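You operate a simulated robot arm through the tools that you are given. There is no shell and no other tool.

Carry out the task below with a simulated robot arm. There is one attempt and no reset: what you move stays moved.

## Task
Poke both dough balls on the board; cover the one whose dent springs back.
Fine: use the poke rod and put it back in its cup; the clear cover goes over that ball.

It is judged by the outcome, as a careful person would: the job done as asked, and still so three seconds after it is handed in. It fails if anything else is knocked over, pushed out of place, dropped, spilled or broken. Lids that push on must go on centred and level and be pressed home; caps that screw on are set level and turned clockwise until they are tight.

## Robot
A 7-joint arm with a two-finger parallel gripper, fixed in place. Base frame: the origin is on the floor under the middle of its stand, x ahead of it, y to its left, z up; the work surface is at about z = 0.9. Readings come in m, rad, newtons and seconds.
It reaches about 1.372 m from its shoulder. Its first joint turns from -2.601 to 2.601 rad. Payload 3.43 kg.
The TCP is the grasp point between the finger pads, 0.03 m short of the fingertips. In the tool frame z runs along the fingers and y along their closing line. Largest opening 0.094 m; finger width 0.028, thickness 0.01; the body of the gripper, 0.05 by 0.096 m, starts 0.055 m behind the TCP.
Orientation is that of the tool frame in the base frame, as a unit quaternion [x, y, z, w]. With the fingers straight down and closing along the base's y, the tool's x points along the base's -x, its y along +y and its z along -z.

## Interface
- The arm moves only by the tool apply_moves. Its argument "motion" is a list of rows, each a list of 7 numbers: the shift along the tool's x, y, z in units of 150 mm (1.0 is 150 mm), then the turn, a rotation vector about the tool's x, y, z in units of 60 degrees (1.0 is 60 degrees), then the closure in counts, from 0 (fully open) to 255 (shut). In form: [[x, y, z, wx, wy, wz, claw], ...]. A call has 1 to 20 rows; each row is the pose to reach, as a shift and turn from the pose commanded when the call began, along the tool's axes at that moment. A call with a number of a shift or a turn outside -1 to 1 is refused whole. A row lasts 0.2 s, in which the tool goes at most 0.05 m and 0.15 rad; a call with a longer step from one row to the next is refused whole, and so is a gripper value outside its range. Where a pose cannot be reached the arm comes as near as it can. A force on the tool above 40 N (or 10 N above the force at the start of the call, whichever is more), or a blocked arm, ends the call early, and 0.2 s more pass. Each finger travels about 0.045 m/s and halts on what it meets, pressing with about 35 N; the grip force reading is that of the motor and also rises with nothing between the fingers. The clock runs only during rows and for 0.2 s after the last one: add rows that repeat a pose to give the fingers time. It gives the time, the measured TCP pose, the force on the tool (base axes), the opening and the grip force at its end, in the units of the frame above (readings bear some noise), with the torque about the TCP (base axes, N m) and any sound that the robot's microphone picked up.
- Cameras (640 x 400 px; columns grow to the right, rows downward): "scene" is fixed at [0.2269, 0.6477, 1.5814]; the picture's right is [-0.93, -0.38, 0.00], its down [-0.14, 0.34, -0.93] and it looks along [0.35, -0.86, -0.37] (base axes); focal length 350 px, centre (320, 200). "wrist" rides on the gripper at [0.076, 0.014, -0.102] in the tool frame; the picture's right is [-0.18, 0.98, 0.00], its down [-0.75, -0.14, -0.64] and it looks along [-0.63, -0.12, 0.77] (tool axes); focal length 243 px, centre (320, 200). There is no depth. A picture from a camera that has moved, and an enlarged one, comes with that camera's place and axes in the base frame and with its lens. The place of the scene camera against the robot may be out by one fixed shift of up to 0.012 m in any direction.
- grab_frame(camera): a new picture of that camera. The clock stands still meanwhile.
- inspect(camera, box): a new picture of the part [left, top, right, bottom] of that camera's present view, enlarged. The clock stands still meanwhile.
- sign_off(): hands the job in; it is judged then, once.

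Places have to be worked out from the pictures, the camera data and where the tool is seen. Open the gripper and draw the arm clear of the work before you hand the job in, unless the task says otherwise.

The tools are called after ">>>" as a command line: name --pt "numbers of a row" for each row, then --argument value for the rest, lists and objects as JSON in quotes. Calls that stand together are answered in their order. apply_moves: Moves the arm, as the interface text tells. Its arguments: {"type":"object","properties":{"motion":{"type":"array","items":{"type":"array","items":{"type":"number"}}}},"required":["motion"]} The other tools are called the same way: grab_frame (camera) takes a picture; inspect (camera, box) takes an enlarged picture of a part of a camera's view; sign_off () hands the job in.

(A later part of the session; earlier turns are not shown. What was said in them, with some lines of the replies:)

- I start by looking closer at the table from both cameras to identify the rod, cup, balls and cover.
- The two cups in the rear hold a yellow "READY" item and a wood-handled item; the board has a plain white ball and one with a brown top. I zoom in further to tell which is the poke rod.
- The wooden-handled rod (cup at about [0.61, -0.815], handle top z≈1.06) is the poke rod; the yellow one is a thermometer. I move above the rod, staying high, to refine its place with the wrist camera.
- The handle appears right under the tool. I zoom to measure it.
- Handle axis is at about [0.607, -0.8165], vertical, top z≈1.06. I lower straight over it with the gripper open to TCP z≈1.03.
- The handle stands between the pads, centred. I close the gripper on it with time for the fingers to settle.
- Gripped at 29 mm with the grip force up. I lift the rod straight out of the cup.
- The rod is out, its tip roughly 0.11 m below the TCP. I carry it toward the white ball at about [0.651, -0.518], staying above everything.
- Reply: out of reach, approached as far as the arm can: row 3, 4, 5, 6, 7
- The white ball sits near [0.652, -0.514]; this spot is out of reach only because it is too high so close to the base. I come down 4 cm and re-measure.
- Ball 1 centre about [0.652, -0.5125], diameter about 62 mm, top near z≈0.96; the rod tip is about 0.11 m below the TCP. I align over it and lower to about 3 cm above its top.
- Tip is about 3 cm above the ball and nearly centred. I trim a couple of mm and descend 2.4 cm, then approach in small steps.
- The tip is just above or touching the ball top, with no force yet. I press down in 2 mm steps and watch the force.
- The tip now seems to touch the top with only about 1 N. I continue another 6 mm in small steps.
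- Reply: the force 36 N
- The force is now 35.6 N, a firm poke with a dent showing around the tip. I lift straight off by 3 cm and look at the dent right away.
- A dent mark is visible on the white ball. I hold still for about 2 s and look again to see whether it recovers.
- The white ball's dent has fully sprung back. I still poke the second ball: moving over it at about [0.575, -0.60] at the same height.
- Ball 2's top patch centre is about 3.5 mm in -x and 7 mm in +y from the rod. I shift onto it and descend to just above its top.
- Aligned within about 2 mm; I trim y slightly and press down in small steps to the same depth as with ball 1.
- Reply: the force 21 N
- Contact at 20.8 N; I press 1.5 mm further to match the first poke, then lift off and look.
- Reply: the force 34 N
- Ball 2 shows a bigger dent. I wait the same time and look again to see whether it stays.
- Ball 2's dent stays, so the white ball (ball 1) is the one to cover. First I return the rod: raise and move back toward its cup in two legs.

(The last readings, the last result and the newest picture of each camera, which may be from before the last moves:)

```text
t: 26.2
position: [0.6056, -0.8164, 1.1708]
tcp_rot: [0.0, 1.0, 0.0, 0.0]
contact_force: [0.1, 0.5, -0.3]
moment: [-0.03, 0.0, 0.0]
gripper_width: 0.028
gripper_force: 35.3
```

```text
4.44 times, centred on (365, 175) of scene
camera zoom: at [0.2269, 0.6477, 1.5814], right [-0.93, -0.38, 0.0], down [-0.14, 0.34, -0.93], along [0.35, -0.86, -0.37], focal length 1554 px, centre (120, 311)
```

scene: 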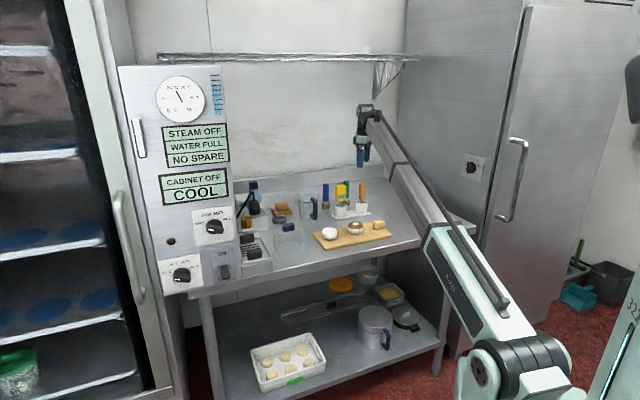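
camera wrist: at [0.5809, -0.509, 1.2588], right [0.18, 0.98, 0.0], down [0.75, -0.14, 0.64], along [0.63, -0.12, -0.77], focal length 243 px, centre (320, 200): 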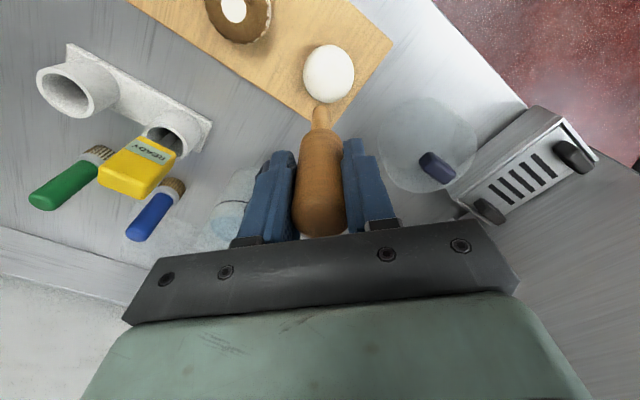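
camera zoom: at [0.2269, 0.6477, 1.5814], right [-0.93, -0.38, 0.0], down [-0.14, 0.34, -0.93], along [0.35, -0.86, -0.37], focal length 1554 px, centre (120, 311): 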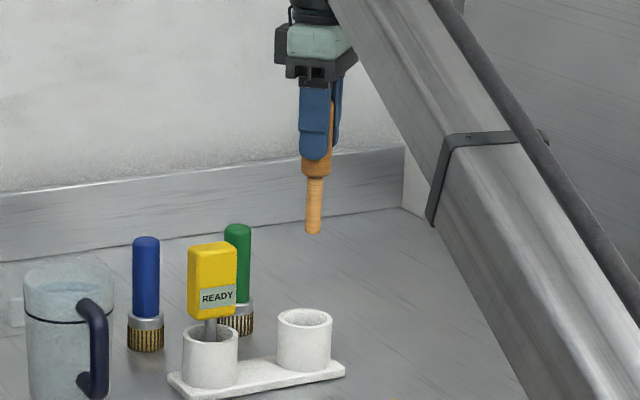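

The rod is back over its cup within about 1.5 mm. I correct that offset and lower it into the cup, stopping a few mm above its original resting height.

>>> apply_moves --pt "-0.01 -0.005 0.1 0 0 0 255" --pt "-0.01 -0.005 0.25 0 0 0 255" --pt "-0.01 -0.005 0.4 0 0 0 255" --pt "-0.01 -0.005 0.55 0 0 0 255" --pt "-0.01 -0.005 0.7 0 0 0 255" --pt "-0.01 -0.005 0.82 0 0 0 255" --pt "-0.01 -0.005 0.9 0 0 0 255" --pt "-0.01 -0.005 0.92 0 0 0 255" --pt "-0.01 -0.005 0.92 0 0 0 255"

>>> grab_frame --camera "wrist"

>>> inspect --camera "scene" --box '[310, 155, 400, 220]'

```text
t: 28.2
position: [0.6071, -0.8186, 1.0341]
tcp_rot: [0.0, 1.0, 0.0, 0.001]
contact_force: [0.0, 0.2, 0.8]
moment: [0.03, -0.01, 0.01]
gripper_width: 0.028
gripper_force: 35.2
```

```text
taken
camera wrist: at [0.5327, -0.8031, 1.1363], right [0.18, 0.98, 0.0], down [0.75, -0.14, 0.64], along [0.63, -0.12, -0.77], focal length 243 px, centre (320, 200)
```

wrist: 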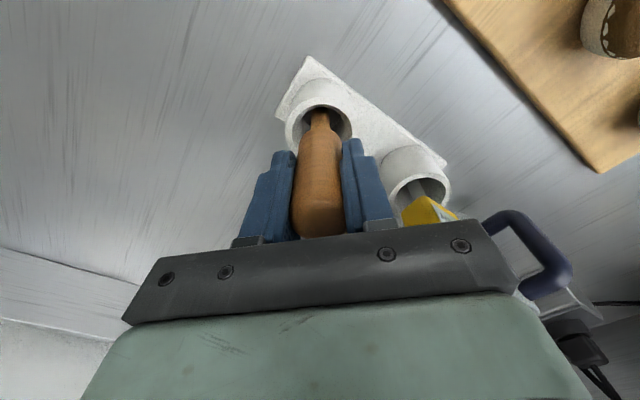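

```text
6.15 times, centred on (355, 188) of scene
camera zoom: at [0.2269, 0.6477, 1.5814], right [-0.93, -0.38, 0.0], down [-0.14, 0.34, -0.93], along [0.35, -0.86, -0.37], focal length 2152 px, centre (105, 277)
```

zoom: 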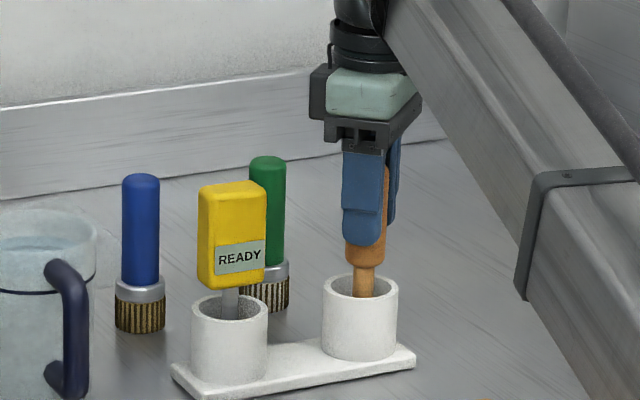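

The rod is inside the cup, about 4 mm above its original height. I trim xy and lower further in small steps until it meets the cup floor.

>>> apply_moves --pt "0.006 0.009 0.01 0 0 0 255" --pt "0.006 0.009 0.02 0 0 0 255" --pt "0.006 0.009 0.027 0 0 0 255" --pt "0.006 0.009 0.027 0 0 0 255"

>>> inspect --camera "wrist" --box '[240, 40, 400, 140]'

```text
t: 29.2
position: [0.607, -0.817, 1.0295]
tcp_rot: [0.0, 1.0, 0.0, 0.0]
contact_force: [0.1, 0.5, -1.0]
moment: [0.0, -0.03, -0.02]
gripper_width: 0.0281
gripper_force: 35.2
```

```text
4.00 times, centred on (320, 90) of wrist
camera zoom: at [0.5322, -0.8019, 1.1321], right [0.18, 0.98, 0.0], down [0.75, -0.14, 0.64], along [0.63, -0.12, -0.77], focal length 970 px, centre (320, 640)
```

zoom: 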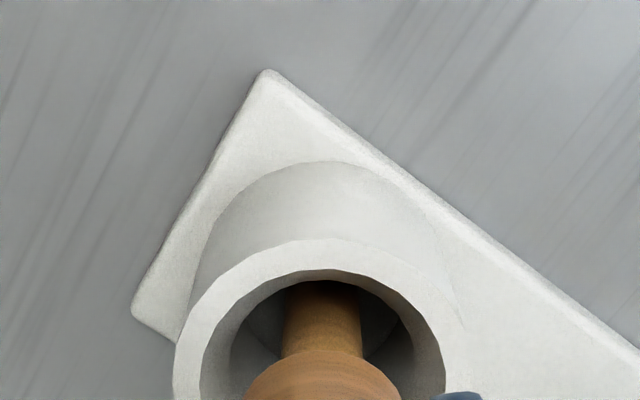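

No contact yet at the original grasp height, so the rod slid up slightly in the grip during pokes. I continue down in 1 mm steps until I feel the floor.

>>> apply_moves --pt "0 0 0.006 0 0 0 255" --pt "0 0 0.012 0 0 0 255" --pt "0 0 0.012 0 0 0 255"

```text
t: 30.0
position: [0.608, -0.8168, 1.0274]
tcp_rot: [-0.001, 1.0, 0.0, -0.001]
contact_force: [-0.3, -0.8, -0.7]
moment: [0.0, -0.03, -0.01]
gripper_width: 0.028
gripper_force: 35.4
```

Still no contact force; I go another 1.5 mm.

>>> apply_moves --pt "0 0 0.005 0 0 0 255" --pt "0 0 0.01 0 0 0 255" --pt "0 0 0.01 0 0 0 255"

>>> inspect --camera "scene" --box '[340, 165, 390, 220]'

```text
t: 30.8
position: [0.608, -0.8167, 1.026]
tcp_rot: [0.0, 1.0, 0.0, 0.0]
contact_force: [0.5, -0.8, 7.3]
moment: [-0.13, 0.02, 0.01]
gripper_width: 0.0279
gripper_force: 34.9
```

```text
7.27 times, centred on (365, 192) of scene
camera zoom: at [0.2269, 0.6477, 1.5814], right [-0.93, -0.38, 0.0], down [-0.14, 0.34, -0.93], along [0.35, -0.86, -0.37], focal length 2543 px, centre (-7, 254)
```

zoom: 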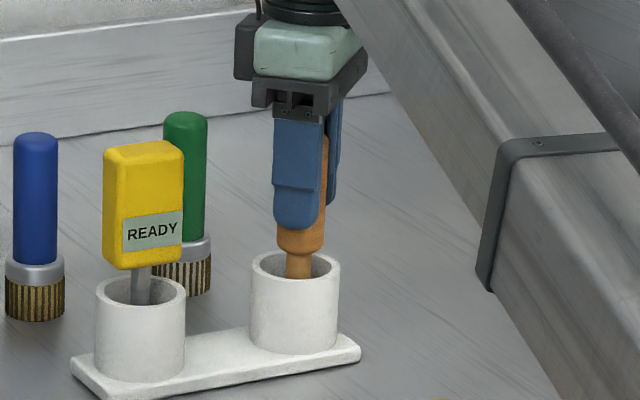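

The rod rests on the cup floor (7 N). I open the gripper to release it.

>>> apply_moves --pt "0 0 0 0 0 0 180" --pt "0 0 0 0 0 0 120" --pt "0 0 0 0 0 0 60" --pt "0 0 0 0 0 0 0" --pt "0 0 0 0 0 0 0" --pt "0 0 0 0 0 0 0"

>>> grab_frame --camera "wrist"

>>> inspect --camera "scene" --box '[310, 155, 400, 220]'

```text
t: 32.2
position: [0.6068, -0.8164, 1.0262]
tcp_rot: [0.0, 1.0, 0.001, 0.0]
contact_force: [-0.4, -0.2, 1.1]
moment: [0.0, 0.01, -0.01]
gripper_width: 0.094
gripper_force: 0.0
```

```text
taken
camera wrist: at [0.5322, -0.8017, 1.1286], right [0.18, 0.98, 0.0], down [0.75, -0.14, 0.64], along [0.63, -0.12, -0.77], focal length 243 px, centre (320, 200)
```

wrist: 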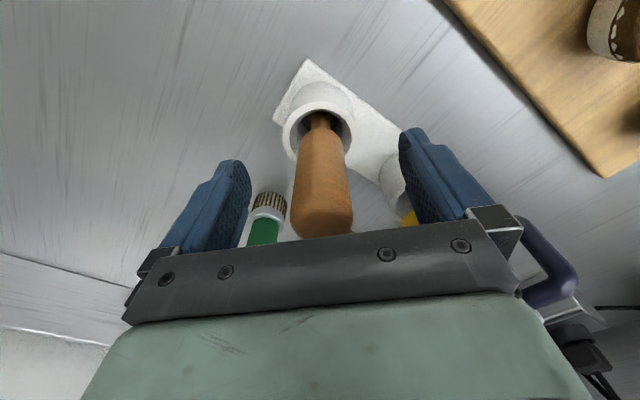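

```text
6.15 times, centred on (355, 188) of scene
camera zoom: at [0.2269, 0.6477, 1.5814], right [-0.93, -0.38, 0.0], down [-0.14, 0.34, -0.93], along [0.35, -0.86, -0.37], focal length 2152 px, centre (105, 277)
```

zoom: 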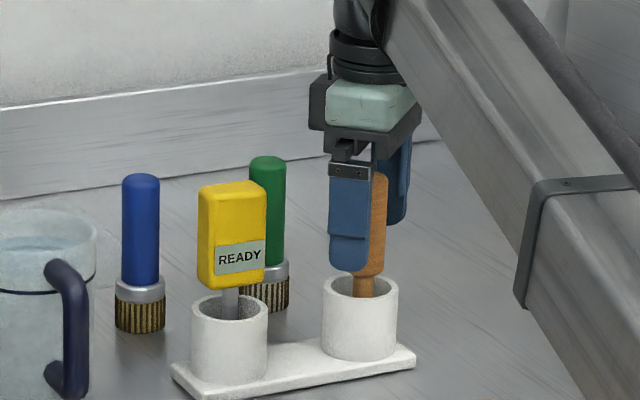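

The rod stands upright in its cup, clear of the fingers. I raise the gripper straight up.

>>> apply_moves --pt "0 0 -0.1 0 0 0 0" --pt "0 0 -0.3 0 0 0 0" --pt "0 0 -0.55 0 0 0 0" --pt "0 0 -0.8 0 0 0 0" --pt "0 0 -1.0 0 0 0 0" --pt "0 0 -1.0 0 0 0 0"

>>> inspect --camera "scene" --box '[310, 145, 410, 220]'

>>> grab_frame --camera "wrist"

```text
t: 33.6
position: [0.607, -0.8165, 1.1778]
tcp_rot: [0.0, 1.0, 0.0, 0.0]
contact_force: [-0.3, 0.7, 0.3]
moment: [0.01, -0.02, 0.02]
gripper_width: 0.0939
gripper_force: 0.0
```

```text
5.33 times, centred on (360, 182) of scene
camera zoom: at [0.2269, 0.6477, 1.5814], right [-0.93, -0.38, 0.0], down [-0.14, 0.34, -0.93], along [0.35, -0.86, -0.37], focal length 1865 px, centre (107, 293)
```

zoom: 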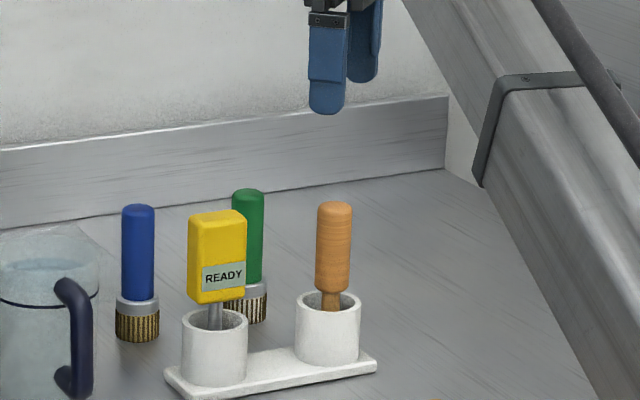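

```text
taken
camera wrist: at [0.5318, -0.8021, 1.2796], right [0.18, 0.98, 0.0], down [0.75, -0.14, 0.64], along [0.63, -0.12, -0.77], focal length 243 px, centre (320, 200)
```

wrist: 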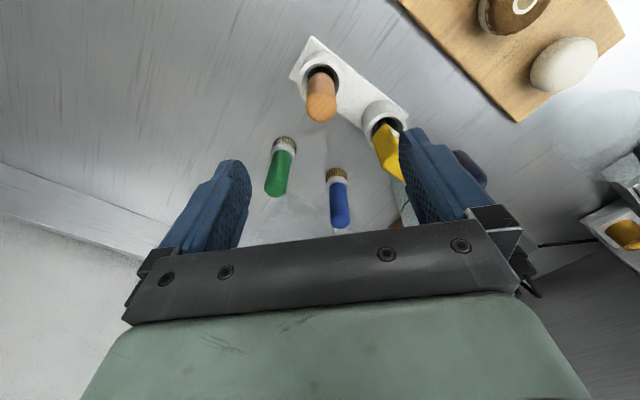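

The rod is back and upright. Now I travel toward the cover at about [0.77, -0.40], above all items, in three legs.

>>> apply_moves --pt "-0.07 0.18 0 0 0 0 0" --pt "-0.15 0.38 0 0 0 0 0" --pt "-0.23 0.6 0.02 0 0 0 0" --pt "-0.3 0.78 0.04 0 0 0 0" --pt "-0.362 0.925 0.05 0 0 0 0"

>>> apply_moves --pt "-0.07 0.18 0 0 0 0 0" --pt "-0.15 0.38 0 0 0 0 0" --pt "-0.23 0.6 0.02 0 0 0 0" --pt "-0.3 0.78 0.04 0 0 0 0" --pt "-0.362 0.925 0.05 0 0 0 0"

>>> grab_frame --camera "wrist"

```text
t: 34.8
position: [0.6613, -0.6763, 1.1683]
tcp_rot: [0.0, 1.0, 0.001, 0.0]
contact_force: [-0.3, -0.4, -0.2]
moment: [0.03, 0.01, -0.02]
gripper_width: 0.094
gripper_force: 0.0
```

```text
t: 36.0
position: [0.7163, -0.5379, 1.1625]
tcp_rot: [0.0, 1.0, 0.0, 0.0]
contact_force: [-0.4, -0.5, 0.8]
moment: [0.0, 0.0, 0.02]
gripper_width: 0.0942
gripper_force: 0.1
```

```text
taken
camera wrist: at [0.6398, -0.5238, 1.2643], right [0.18, 0.98, 0.0], down [0.75, -0.14, 0.64], along [0.63, -0.12, -0.77], focal length 243 px, centre (320, 200)
```

wrist: 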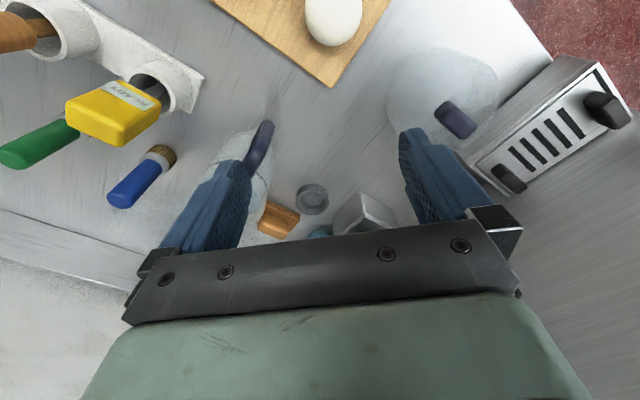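

The cover's dark knob is visible. I zoom in on the cover to find the knob's place and orientation.

>>> inspect --camera "wrist" --box '[370, 30, 530, 150]'

>>> inspect --camera "scene" --box '[255, 205, 325, 265]'

```text
3.33 times, centred on (450, 90) of wrist
camera zoom: at [0.6398, -0.5238, 1.2643], right [0.18, 0.98, 0.0], down [0.75, -0.14, 0.64], along [0.63, -0.12, -0.77], focal length 809 px, centre (-113, 567)
```

zoom: 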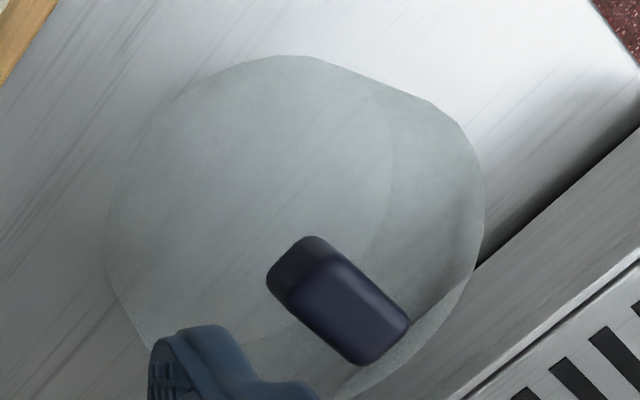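

```text
6.67 times, centred on (290, 235) of scene
camera zoom: at [0.2269, 0.6477, 1.5814], right [-0.93, -0.38, 0.0], down [-0.14, 0.34, -0.93], along [0.35, -0.86, -0.37], focal length 2331 px, centre (520, -33)
```

zoom: 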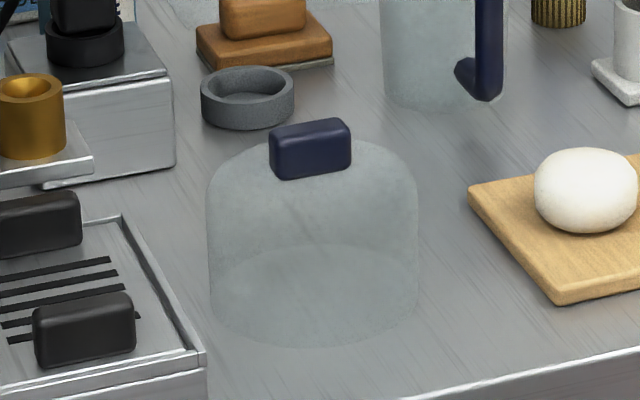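

Combining views, the knob centre is about [0.770, -0.393], knob z≈0.98–1.005, its long side running at 45° in x-y. I move above it and turn the tool -45° about its axis so the fingers close across the short side.

>>> apply_moves --pt "-0.05 0.14 0.03 0 0 -0.12 0" --pt "-0.1 0.28 0.06 0 0 -0.24 0" --pt "-0.155 0.42 0.09 0 0 -0.36 0" --pt "-0.21 0.56 0.12 0 0 -0.48 0" --pt "-0.265 0.7 0.15 0 0 -0.6 0" --pt "-0.32 0.85 0.18 0 0 -0.7 0" --pt "-0.3613 0.9653 0.215 0 0 -0.75 0" --pt "-0.3613 0.9653 0.215 0 0 -0.75 0"

>>> grab_frame --camera "wrist"

>>> grab_frame --camera "scene"

```text
t: 37.8
position: [0.7706, -0.3933, 1.1284]
tcp_rot: [-0.384, 0.924, 0.0, 0.0]
contact_force: [0.5, 0.2, -0.2]
moment: [-0.01, 0.02, 0.0]
gripper_width: 0.0939
gripper_force: 0.0
```

```text
taken
camera wrist: at [0.7074, -0.4374, 1.2311], right [-0.57, 0.82, 0.0], down [0.63, 0.43, 0.64], along [0.53, 0.36, -0.77], focal length 243 px, centre (320, 200)
```

wrist: 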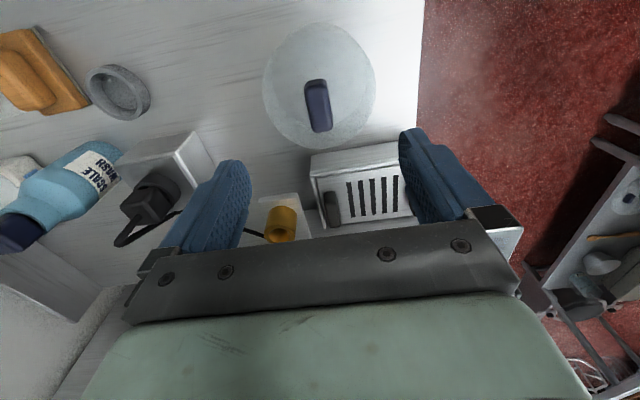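

```text
taken
```

scene: 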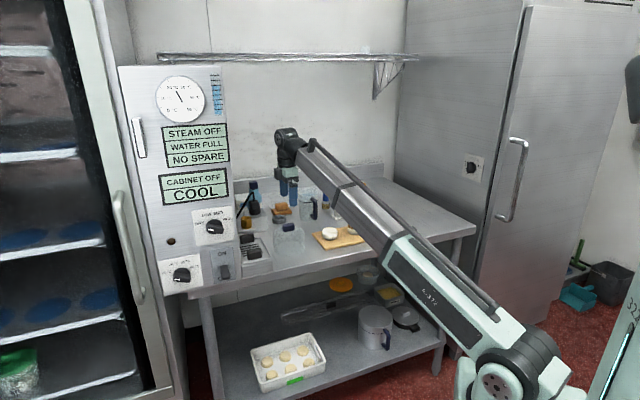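

The knob is nearly aligned with the tool. I zoom to refine position and angle.

>>> inspect --camera "wrist" --box '[250, 10, 410, 160]'

>>> inspect --camera "scene" --box '[250, 160, 340, 265]'

```text
2.67 times, centred on (330, 85) of wrist
camera zoom: at [0.7074, -0.4374, 1.2311], right [-0.57, 0.82, 0.0], down [0.63, 0.43, 0.64], along [0.53, 0.36, -0.77], focal length 647 px, centre (293, 507)
```

zoom: 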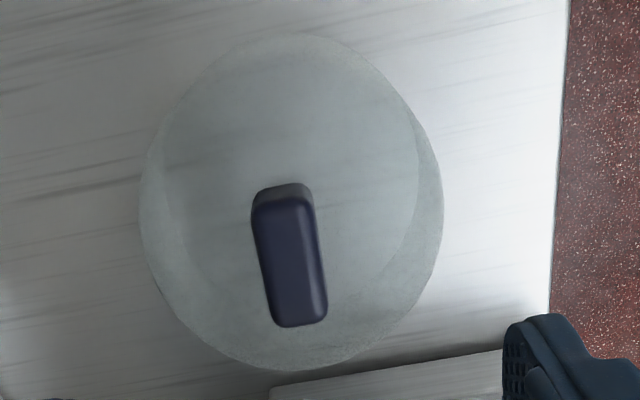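

```text
3.81 times, centred on (295, 212) of scene
camera zoom: at [0.2269, 0.6477, 1.5814], right [-0.93, -0.38, 0.0], down [-0.14, 0.34, -0.93], along [0.35, -0.86, -0.37], focal length 1332 px, centre (415, 152)
```

zoom: 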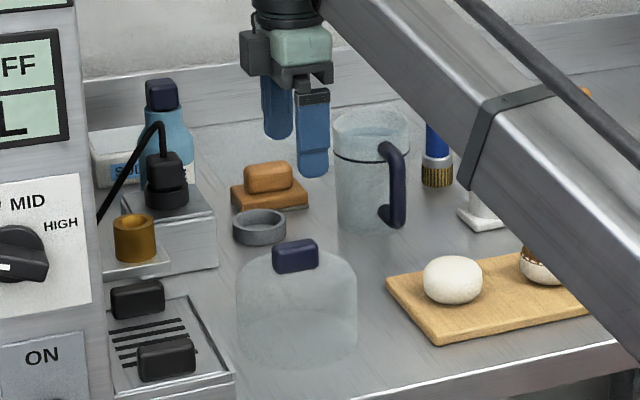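

The tool is centred on the knob to within 1–2 mm with about 2.5° of angle left. I correct the angle and lower to TCP z≈1.03 with the gripper open.

>>> apply_moves --pt "-0.007 0 0.15 0 0 0.042 0" --pt "-0.007 0 0.32 0 0 0.042 0" --pt "-0.007 0 0.5 0 0 0.042 0" --pt "-0.007 0 0.62 0 0 0.042 0" --pt "-0.007 0 0.66 0 0 0.042 0" --pt "-0.007 0 0.66 0 0 0.042 0"

>>> grab_frame --camera "wrist"

>>> inspect --camera "scene" --box '[255, 190, 325, 260]'

```text
t: 39.2
position: [0.7707, -0.3935, 1.0285]
tcp_rot: [-0.362, 0.932, 0.0, 0.0]
contact_force: [1.3, -0.1, -0.2]
moment: [0.0, -0.04, -0.05]
gripper_width: 0.094
gripper_force: 0.1
```

```text
taken
camera wrist: at [0.7057, -0.434, 1.1319], right [-0.53, 0.85, 0.0], down [0.65, 0.4, 0.64], along [0.55, 0.34, -0.77], focal length 243 px, centre (320, 200)
```

wrist: 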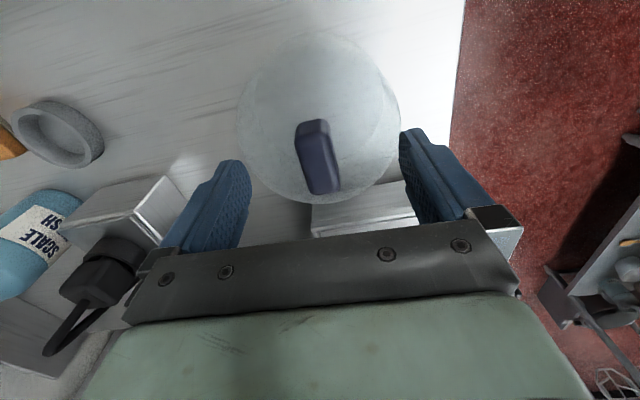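

```text
5.71 times, centred on (290, 225) of scene
camera zoom: at [0.2269, 0.6477, 1.5814], right [-0.93, -0.38, 0.0], down [-0.14, 0.34, -0.93], along [0.35, -0.86, -0.37], focal length 1998 px, centre (491, 57)
```

zoom: 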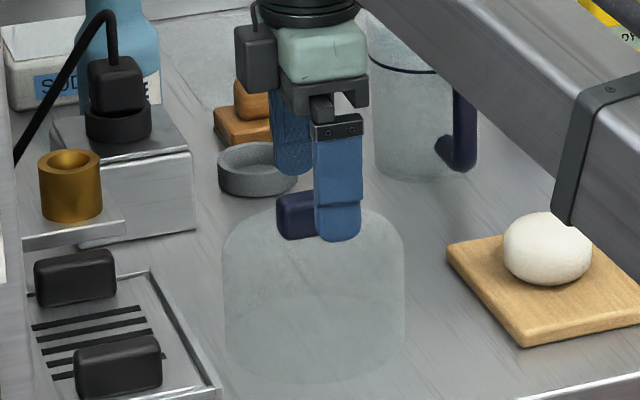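

Fingers straddle the knob. I zoom in to check alignment and how much lower the tips can go before the dome.

>>> inspect --camera "wrist" --box '[230, 90, 430, 220]'

>>> inspect --camera "scene" --box '[275, 210, 315, 240]'

```text
3.08 times, centred on (330, 155) of wrist
camera zoom: at [0.7057, -0.434, 1.1319], right [-0.53, 0.85, 0.0], down [0.65, 0.4, 0.64], along [0.55, 0.34, -0.77], focal length 746 px, centre (289, 338)
```

zoom: 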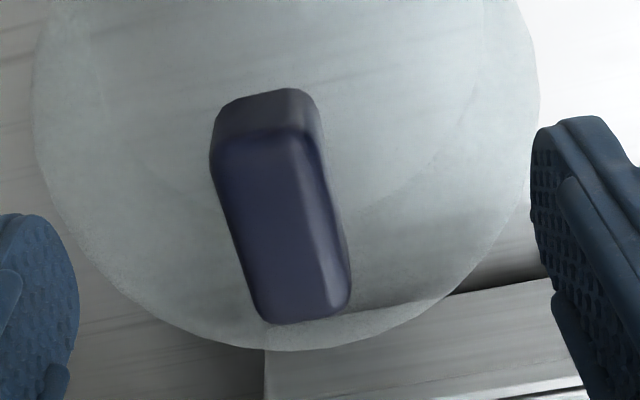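

```text
13.33 times, centred on (295, 225) of scene
camera zoom: at [0.2269, 0.6477, 1.5814], right [-0.93, -0.38, 0.0], down [-0.14, 0.34, -0.93], along [0.35, -0.86, -0.37], focal length 4662 px, centre (653, -133)
```

zoom: 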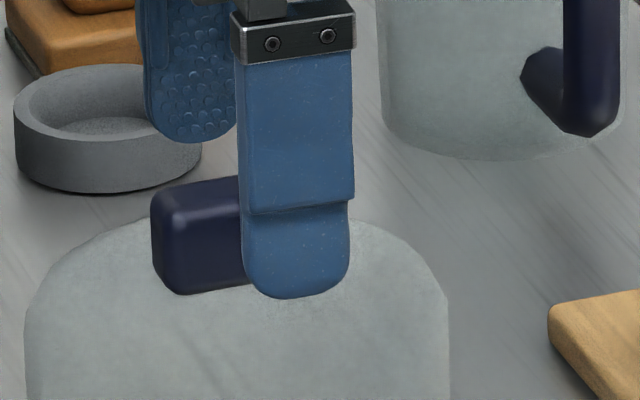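

Knob is centred between the fingers; the tips are about 15 mm above the dome shoulder. I lower another 10 mm for a better hold and check.

>>> apply_moves --pt "0 -0.007 0.03 0 0 -0.01 0" --pt "0 -0.007 0.067 0 0 -0.015 0" --pt "0 -0.007 0.067 0 0 -0.015 0"

>>> inspect --camera "scene" --box '[275, 210, 315, 240]'

>>> inspect --camera "wrist" --box '[230, 90, 430, 220]'

```text
t: 40.0
position: [0.7723, -0.394, 1.019]
tcp_rot: [-0.37, 0.929, -0.001, 0.001]
contact_force: [0.2, 0.5, -0.2]
moment: [-0.04, 0.04, -0.02]
gripper_width: 0.0941
gripper_force: 0.0
```

```text
13.33 times, centred on (295, 225) of scene
camera zoom: at [0.2269, 0.6477, 1.5814], right [-0.93, -0.38, 0.0], down [-0.14, 0.34, -0.93], along [0.35, -0.86, -0.37], focal length 4662 px, centre (653, -133)
```

zoom: 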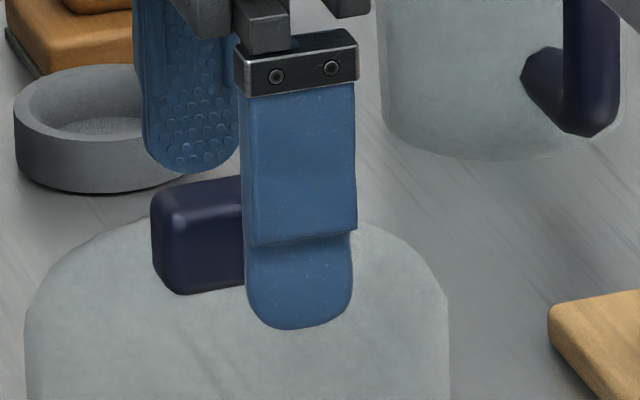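

```text
3.08 times, centred on (330, 155) of wrist
camera zoom: at [0.7072, -0.436, 1.1219], right [-0.54, 0.84, 0.0], down [0.64, 0.42, 0.64], along [0.54, 0.35, -0.77], focal length 746 px, centre (289, 338)
```

zoom: 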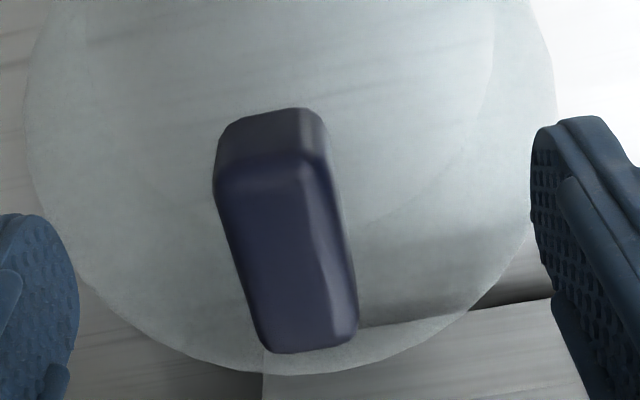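

Good position: tips about 5 mm above the dome with roughly 20 mm of knob between the pads. I close the gripper.

>>> apply_moves --pt "0 0 0 0 0 0 255" --pt "0 0 0 0 0 0 255" --pt "0 0 0 0 0 0 255" --pt "0 0 0 0 0 0 255" --pt "0 0 0 0 0 0 255" --pt "0 0 0 0 0 0 255" --pt "0 0 0 0 0 0 255" --pt "0 0 0 0 0 0 255"

>>> inspect --camera "scene" --box '[265, 195, 325, 255]'

>>> grab_frame --camera "wrist"

```text
t: 41.8
position: [0.7723, -0.3924, 1.019]
tcp_rot: [-0.37, 0.929, 0.0, 0.001]
contact_force: [0.7, -0.3, 1.0]
moment: [0.01, -0.02, -0.02]
gripper_width: 0.021
gripper_force: 35.1
```

```text
6.67 times, centred on (295, 225) of scene
camera zoom: at [0.2269, 0.6477, 1.5814], right [-0.93, -0.38, 0.0], down [-0.14, 0.34, -0.93], along [0.35, -0.86, -0.37], focal length 2331 px, centre (487, 33)
```

zoom: 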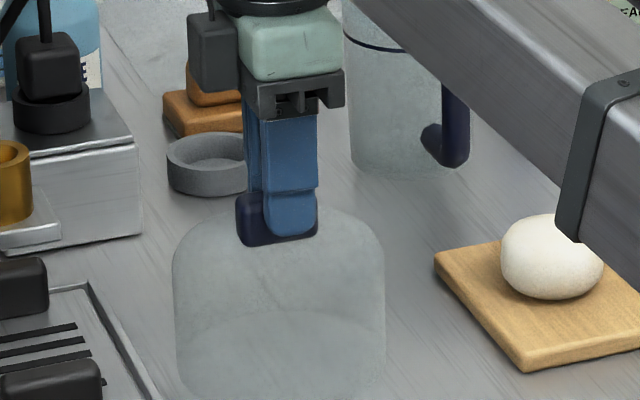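

```text
taken
camera wrist: at [0.7072, -0.436, 1.122], right [-0.54, 0.84, 0.0], down [0.64, 0.41, 0.64], along [0.54, 0.35, -0.77], focal length 243 px, centre (320, 200)
```

wrist: 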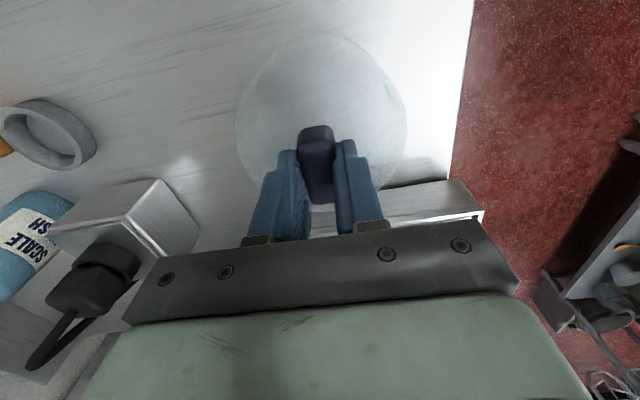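

Gripped at 21 mm. I lift the cover straight up about 9.5 cm.

>>> apply_moves --pt "0 0 -0.04 0 0 0 255" --pt "0 0 -0.12 0 0 0 255" --pt "0 0 -0.24 0 0 0 255" --pt "0 0 -0.38 0 0 0 255" --pt "0 0 -0.5 0 0 0 255" --pt "0 0 -0.6 0 0 0 255" --pt "0 0 -0.64 0 0 0 255" --pt "0 0 -0.64 0 0 0 255"

>>> grab_frame --camera "wrist"

>>> inspect --camera "scene" --box '[250, 160, 370, 260]'

```text
t: 43.6
position: [0.7738, -0.3949, 1.1152]
tcp_rot: [-0.37, 0.929, 0.0, 0.0]
contact_force: [0.2, -0.1, -0.7]
moment: [-0.03, -0.02, -0.02]
gripper_width: 0.021
gripper_force: 34.6
```

```text
taken
camera wrist: at [0.708, -0.4356, 1.2178], right [-0.54, 0.84, 0.0], down [0.64, 0.41, 0.64], along [0.54, 0.35, -0.77], focal length 243 px, centre (320, 200)
```

wrist: 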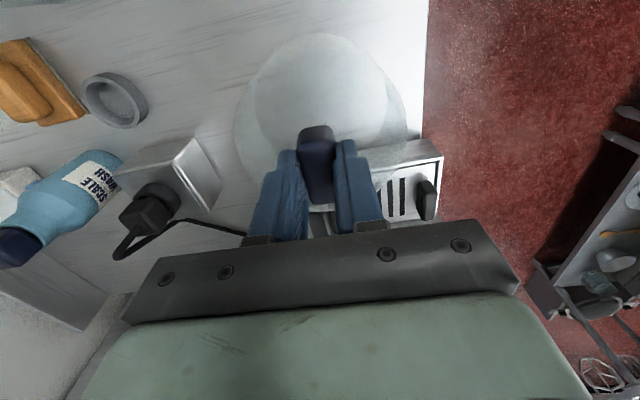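

```text
4.00 times, centred on (310, 210) of scene
camera zoom: at [0.2269, 0.6477, 1.5814], right [-0.93, -0.38, 0.0], down [-0.14, 0.34, -0.93], along [0.35, -0.86, -0.37], focal length 1398 px, centre (360, 160)
```

zoom: 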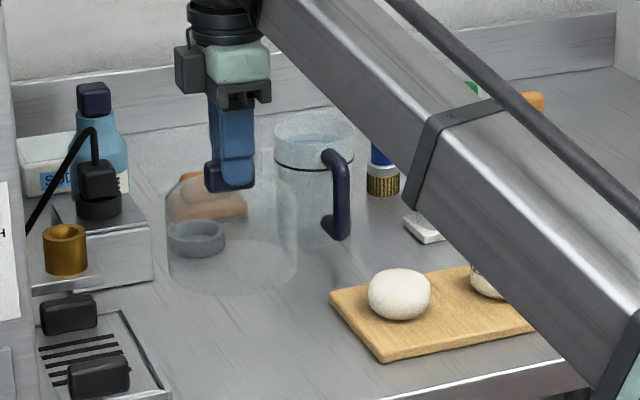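

The cover hangs level with its rim around z≈0.996, above the ball tops. I move it along the tool's x axis toward ball 1 at [0.651, -0.511] in two legs.

>>> apply_moves --pt "0.06 0 0 0 0 0 255" --pt "0.16 -0.001 0 0 0 0 255" --pt "0.28 -0.002 0 0 0 0 255" --pt "0.4 -0.003 0 0 0 0 255" --pt "0.5 -0.004 0 0 0 0 255" --pt "0.564 -0.005 0 0 0 0 255" --pt "0.564 -0.005 0 0 0 0 255"

>>> apply_moves --pt "0.06 0 0 0 0 0 255" --pt "0.16 -0.001 0 0 0 0 255" --pt "0.28 -0.002 0 0 0 0 255" --pt "0.4 -0.003 0 0 0 0 255" --pt "0.5 -0.004 0 0 0 0 255" --pt "0.564 -0.005 0 0 0 0 255" --pt "0.564 -0.005 0 0 0 0 255"

>>> grab_frame --camera "wrist"

>>> inspect --camera "scene" --box '[270, 160, 400, 260]'

```text
t: 45.2
position: [0.7107, -0.4532, 1.1147]
tcp_rot: [-0.37, 0.929, 0.0, 0.0]
contact_force: [1.0, 0.0, -0.8]
moment: [0.01, 0.05, 0.0]
gripper_width: 0.0212
gripper_force: 34.5
```

```text
t: 46.8
position: [0.6499, -0.5102, 1.1155]
tcp_rot: [-0.37, 0.929, 0.001, 0.0]
contact_force: [0.8, -0.9, -0.6]
moment: [0.01, 0.0, 0.01]
gripper_width: 0.0209
gripper_force: 35.0
```

```text
taken
camera wrist: at [0.5853, -0.5528, 1.2183], right [-0.54, 0.84, 0.0], down [0.64, 0.42, 0.64], along [0.54, 0.35, -0.77], focal length 243 px, centre (320, 200)
```

wrist: 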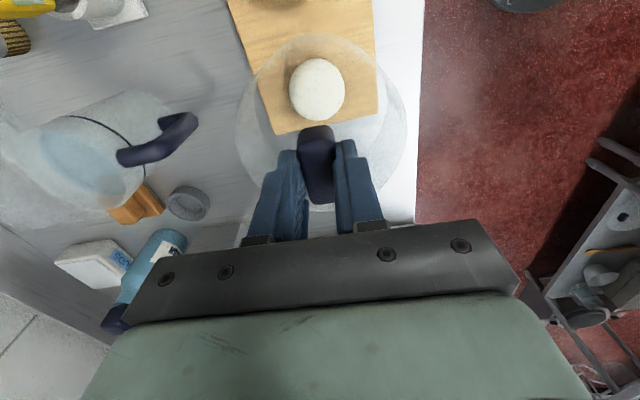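

```text
4.00 times, centred on (335, 210) of scene
camera zoom: at [0.2269, 0.6477, 1.5814], right [-0.93, -0.38, 0.0], down [-0.14, 0.34, -0.93], along [0.35, -0.86, -0.37], focal length 1398 px, centre (260, 160)
```

zoom: 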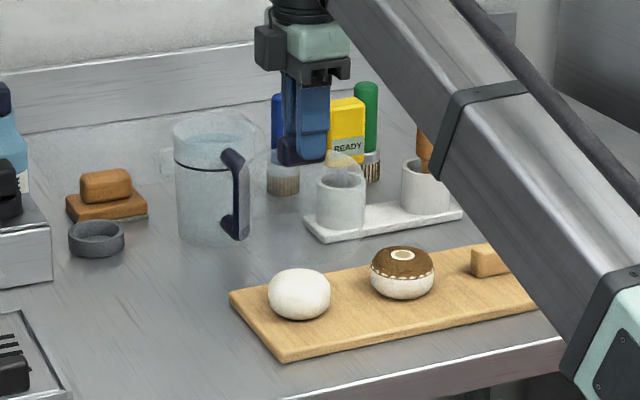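

The cover is centred over ball 1 within about 2 mm. I lower it most of the way to about 1 cm above the board.

>>> apply_moves --pt "0 0 0.06 0 0 0 255" --pt "0 0 0.15 0 0 0 255" --pt "0 0 0.25 0 0 0 255" --pt "0 0 0.35 0 0 0 255" --pt "0 0 0.42 0 0 0 255" --pt "0 0 0.467 0 0 0 255" --pt "0 0 0.467 0 0 0 255"

>>> inspect --camera "scene" --box '[290, 180, 390, 260]'

>>> inspect --camera "wrist" --box '[200, 0, 440, 150]'

```text
t: 48.4
position: [0.6509, -0.5102, 1.0447]
tcp_rot: [-0.369, 0.929, 0.0, 0.0]
contact_force: [-0.1, 0.1, 0.0]
moment: [0.01, -0.02, 0.0]
gripper_width: 0.0211
gripper_force: 35.1
```

```text
5.00 times, centred on (340, 220) of scene
camera zoom: at [0.2269, 0.6477, 1.5814], right [-0.93, -0.38, 0.0], down [-0.14, 0.34, -0.93], along [0.35, -0.86, -0.37], focal length 1748 px, centre (220, 100)
```

zoom: 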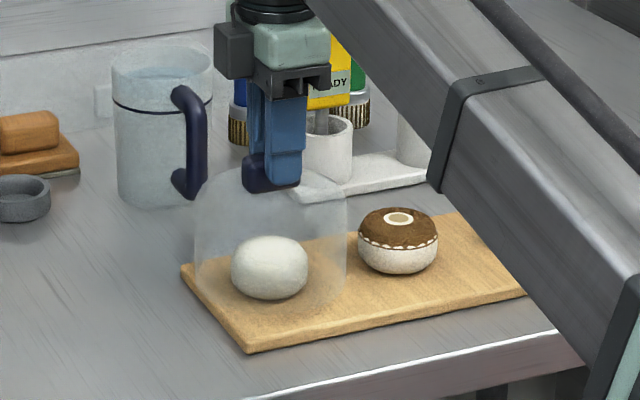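

```text
2.67 times, centred on (320, 75) of wrist
camera zoom: at [0.5851, -0.5532, 1.1475], right [-0.54, 0.84, 0.0], down [0.64, 0.42, 0.64], along [0.54, 0.35, -0.77], focal length 647 px, centre (320, 533)
```

zoom: 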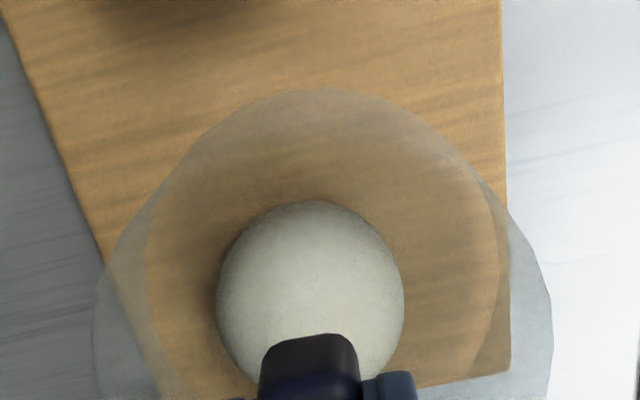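

Ball sits inside the cover; it's about 3 mm off-centre along the tool's -y. I trim that and lower in small steps toward the board.

>>> apply_moves --pt "0 -0.02 0 0 0 0 255" --pt "0 -0.02 0.02 0 0 0 255" --pt "0 -0.02 0.04 0 0 0 255" --pt "0 -0.02 0.055 0 0 0 255" --pt "0 -0.02 0.055 0 0 0 255"

>>> inspect --camera "scene" --box '[300, 200, 370, 255]'

```text
t: 49.6
position: [0.6524, -0.5134, 1.0362]
tcp_rot: [-0.37, 0.929, 0.0, 0.0]
contact_force: [0.3, -0.7, -0.9]
moment: [0.0, -0.02, 0.03]
gripper_width: 0.021
gripper_force: 35.3
```

```text
7.27 times, centred on (335, 228) of scene
camera zoom: at [0.2269, 0.6477, 1.5814], right [-0.93, -0.38, 0.0], down [-0.14, 0.34, -0.93], along [0.35, -0.86, -0.37], focal length 2543 px, centre (211, 0)
```

zoom: 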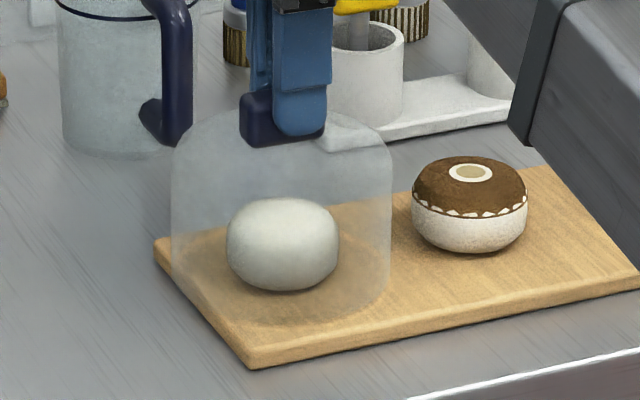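

Well centred in the scene view, no contact yet. I lower further in 1 mm steps.

>>> apply_moves --pt "0 0 0.007 0 0 0 255" --pt "0 0 0.014 0 0 0 255" --pt "0 0 0.02 0 0 0 255"

```text
t: 50.4
position: [0.6515, -0.5145, 1.035]
tcp_rot: [-0.37, 0.929, 0.001, 0.0]
contact_force: [-0.2, -0.2, 0.1]
moment: [0.01, -0.01, -0.01]
gripper_width: 0.0211
gripper_force: 35.5
```

Still no contact force; another 2 mm down.

>>> apply_moves --pt "0 0 0.005 0 0 0 255" --pt "0 0 0.01 0 0 0 255" --pt "0 0 0.014 0 0 0 255" --pt "0 0 0.014 0 0 0 255"

>>> inspect --camera "scene" --box '[300, 200, 370, 255]'

```text
t: 51.4
position: [0.6521, -0.5142, 1.0326]
tcp_rot: [-0.37, 0.929, -0.001, 0.0]
contact_force: [2.1, -1.1, 15.0]
moment: [-0.01, 0.04, 0.0]
gripper_width: 0.0211
gripper_force: 34.5
```

```text
7.27 times, centred on (335, 228) of scene
camera zoom: at [0.2269, 0.6477, 1.5814], right [-0.93, -0.38, 0.0], down [-0.14, 0.34, -0.93], along [0.35, -0.86, -0.37], focal length 2543 px, centre (211, 0)
```

zoom: 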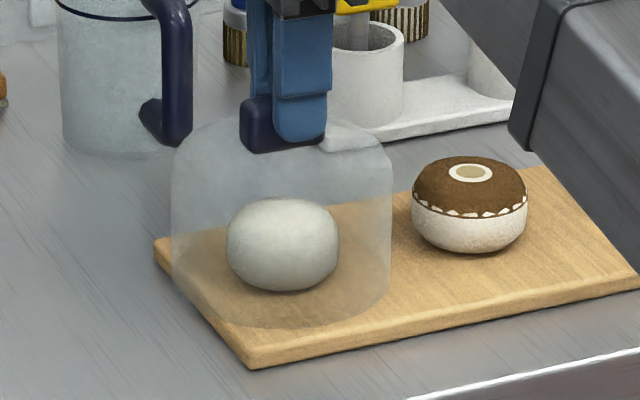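

The cover rests on the board (15 N, negligible moment, height as expected). I ease the downward load slightly, then open the gripper.

>>> apply_moves --pt "0 0 -0.004 0 0 0 255" --pt "0 0 -0.004 0 0 0 255" --pt "0 0 -0.004 0 0 0 200" --pt "0 0 -0.004 0 0 0 150" --pt "0 0 -0.004 0 0 0 80" --pt "0 0 -0.004 0 0 0 0" --pt "0 0 -0.004 0 0 0 0" --pt "0 0 -0.004 0 0 0 0" --pt "0 0 -0.004 0 0 0 0"

>>> inspect --camera "scene" --box '[290, 190, 380, 255]'

>>> grab_frame --camera "wrist"

```text
t: 53.4
position: [0.6531, -0.5135, 1.0327]
tcp_rot: [-0.369, 0.929, 0.0, 0.0]
contact_force: [0.3, -0.1, 0.6]
moment: [-0.01, -0.01, 0.0]
gripper_width: 0.0939
gripper_force: 0.0
```

```text
6.15 times, centred on (335, 222) of scene
camera zoom: at [0.2269, 0.6477, 1.5814], right [-0.93, -0.38, 0.0], down [-0.14, 0.34, -0.93], along [0.35, -0.86, -0.37], focal length 2152 px, centre (228, 62)
```

zoom: 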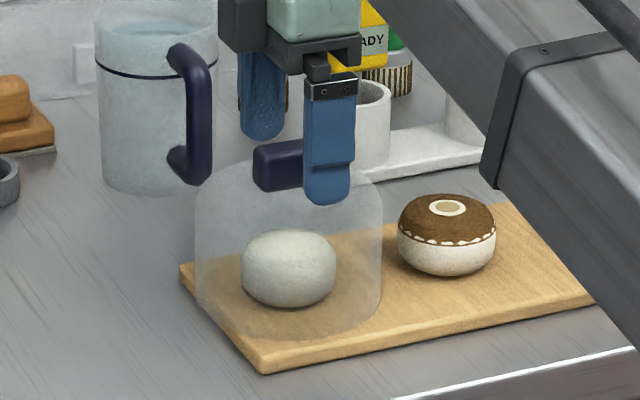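

```text
taken
camera wrist: at [0.5874, -0.5553, 1.1357], right [-0.54, 0.84, 0.0], down [0.64, 0.41, 0.64], along [0.54, 0.35, -0.77], focal length 243 px, centre (320, 200)
```

wrist: 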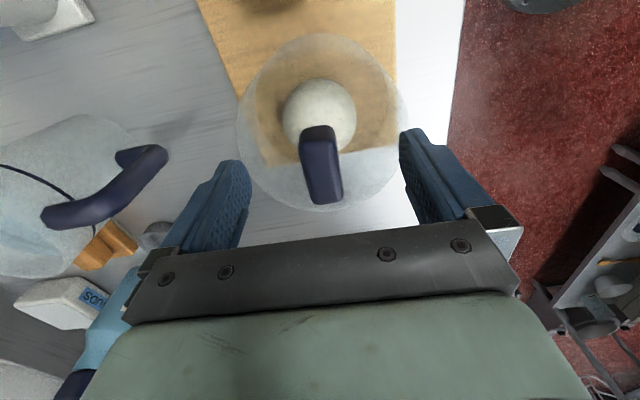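

The cover sits level over the white ball and the fingers are open and clear. I raise the arm straight up.

>>> apply_moves --pt "0 0 -0.06 0 0 0 0" --pt "0 0 -0.18 0 0 0 0" --pt "0 0 -0.35 0 0 0 0" --pt "0 0 -0.52 0 0 0 0" --pt "0 0 -0.7 0 0 0 0" --pt "0 0 -0.7 0 0 0 0"

>>> grab_frame --camera "wrist"

>>> inspect --camera "scene" --box '[230, 160, 410, 270]'

```text
t: 54.8
position: [0.6531, -0.5128, 1.1383]
tcp_rot: [-0.37, 0.929, 0.0, 0.0]
contact_force: [-0.8, -1.4, -0.2]
moment: [0.0, 0.02, 0.03]
gripper_width: 0.0939
gripper_force: 0.0
```

```text
taken
camera wrist: at [0.5878, -0.5546, 1.2406], right [-0.54, 0.84, 0.0], down [0.64, 0.41, 0.64], along [0.54, 0.35, -0.77], focal length 243 px, centre (320, 200)
```

wrist: 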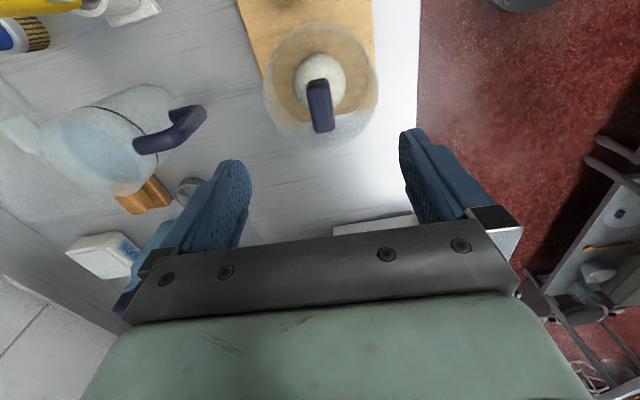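

```text
3.56 times, centred on (320, 215) of scene
camera zoom: at [0.2269, 0.6477, 1.5814], right [-0.93, -0.38, 0.0], down [-0.14, 0.34, -0.93], along [0.35, -0.86, -0.37], focal length 1243 px, centre (320, 147)
```

zoom: 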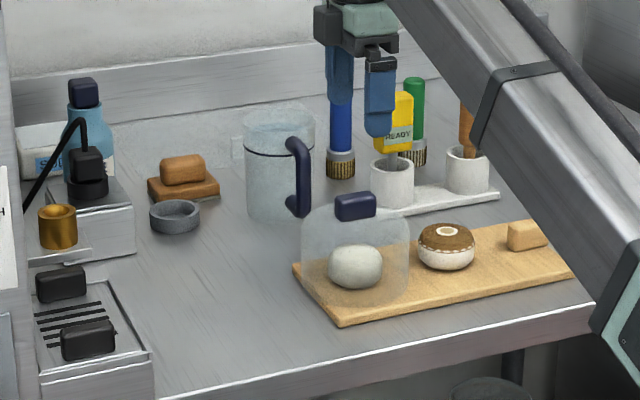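

The cover stands level over the white ball, the rod is in its cup, and everything else is in place. I withdraw the arm away and up, clear of the work.

>>> apply_moves --pt "0.1 -0.11 -0.05 0 0 0 0" --pt "0.25 -0.27 -0.1 0 0 0 0" --pt "0.4 -0.43 -0.15 0 0 0 0" --pt "0.54 -0.57 -0.2 0 0 0 0" --pt "0.641 -0.678 -0.25 0 0 0 0"

>>> apply_moves --pt "0.1 -0.11 -0.1 0 0 0 0" --pt "0.2 -0.21 -0.2 0 0 0 0" --pt "0.3 -0.32 -0.3 0 0 0 0" --pt "0.4 -0.43 -0.4 0 0 0 0" --pt "0.4 -0.43 -0.4 0 0 0 0"

>>> grab_frame --camera "wrist"

>>> inspect --camera "scene" --box '[230, 160, 410, 270]'

>>> inspect --camera "scene" --box '[300, 195, 390, 255]'

```text
t: 56.0
position: [0.6514, -0.6533, 1.1759]
tcp_rot: [-0.37, 0.929, 0.0, 0.0]
contact_force: [-0.7, 0.5, 0.6]
moment: [0.02, -0.02, 0.0]
gripper_width: 0.0941
gripper_force: 0.0
```

```text
t: 57.2
position: [0.6538, -0.7428, 1.2357]
tcp_rot: [-0.37, 0.929, 0.0, 0.0]
contact_force: [0.4, 1.1, -0.4]
moment: [-0.01, 0.01, 0.02]
gripper_width: 0.0942
gripper_force: 0.1
```

```text
taken
camera wrist: at [0.5893, -0.784, 1.3383], right [-0.54, 0.84, 0.0], down [0.64, 0.42, 0.64], along [0.54, 0.35, -0.77], focal length 243 px, centre (320, 200)
```

wrist: 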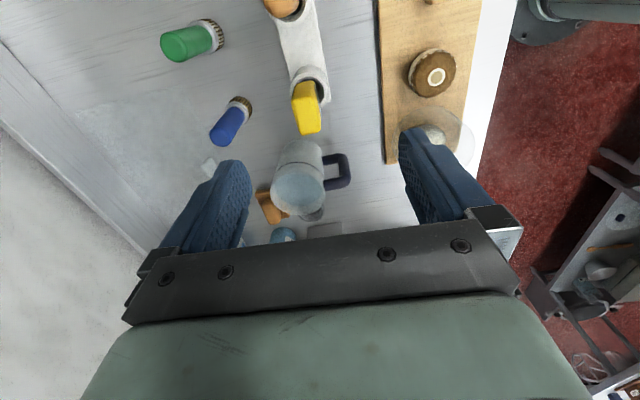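

```text
3.56 times, centred on (320, 215) of scene
camera zoom: at [0.2269, 0.6477, 1.5814], right [-0.93, -0.38, 0.0], down [-0.14, 0.34, -0.93], along [0.35, -0.86, -0.37], focal length 1243 px, centre (320, 147)
```

zoom: 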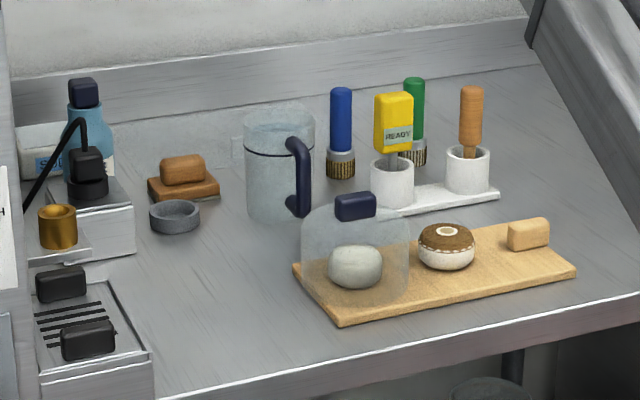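

```text
6.67 times, centred on (345, 225) of scene
camera zoom: at [0.2269, 0.6477, 1.5814], right [-0.93, -0.38, 0.0], down [-0.14, 0.34, -0.93], along [0.35, -0.86, -0.37], focal length 2331 px, centre (153, 33)
```

zoom: 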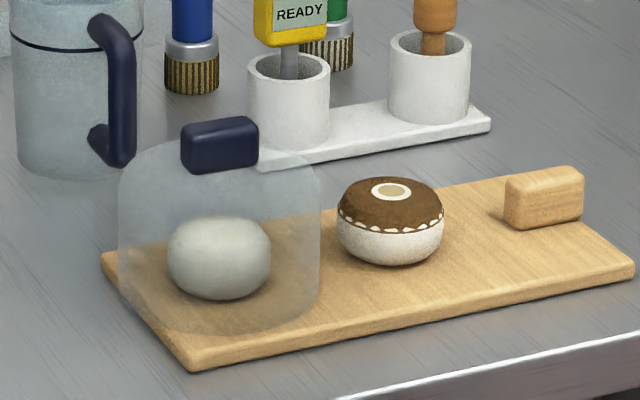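

The last pictures show the rod upright in its cup and the clear cover level over the white ball, whose dent sprang back. The other ball still shows its dent, nothing else has been disturbed, and the gripper is open and clear, so I hand the job in.

>>> sign_off

```text
The job is handed in.
```

I poked both dough balls with the wooden rod. The plain white ball's dent sprang back within about two seconds. The brown-topped ball's dent was still there in the last picture, more than half a minute later.

The clear cover now sits level over the white ball, and the rod is back upright in its cup. In the last pictures nothing else had moved. The gripper was open and clear of the work when I handed the job in.
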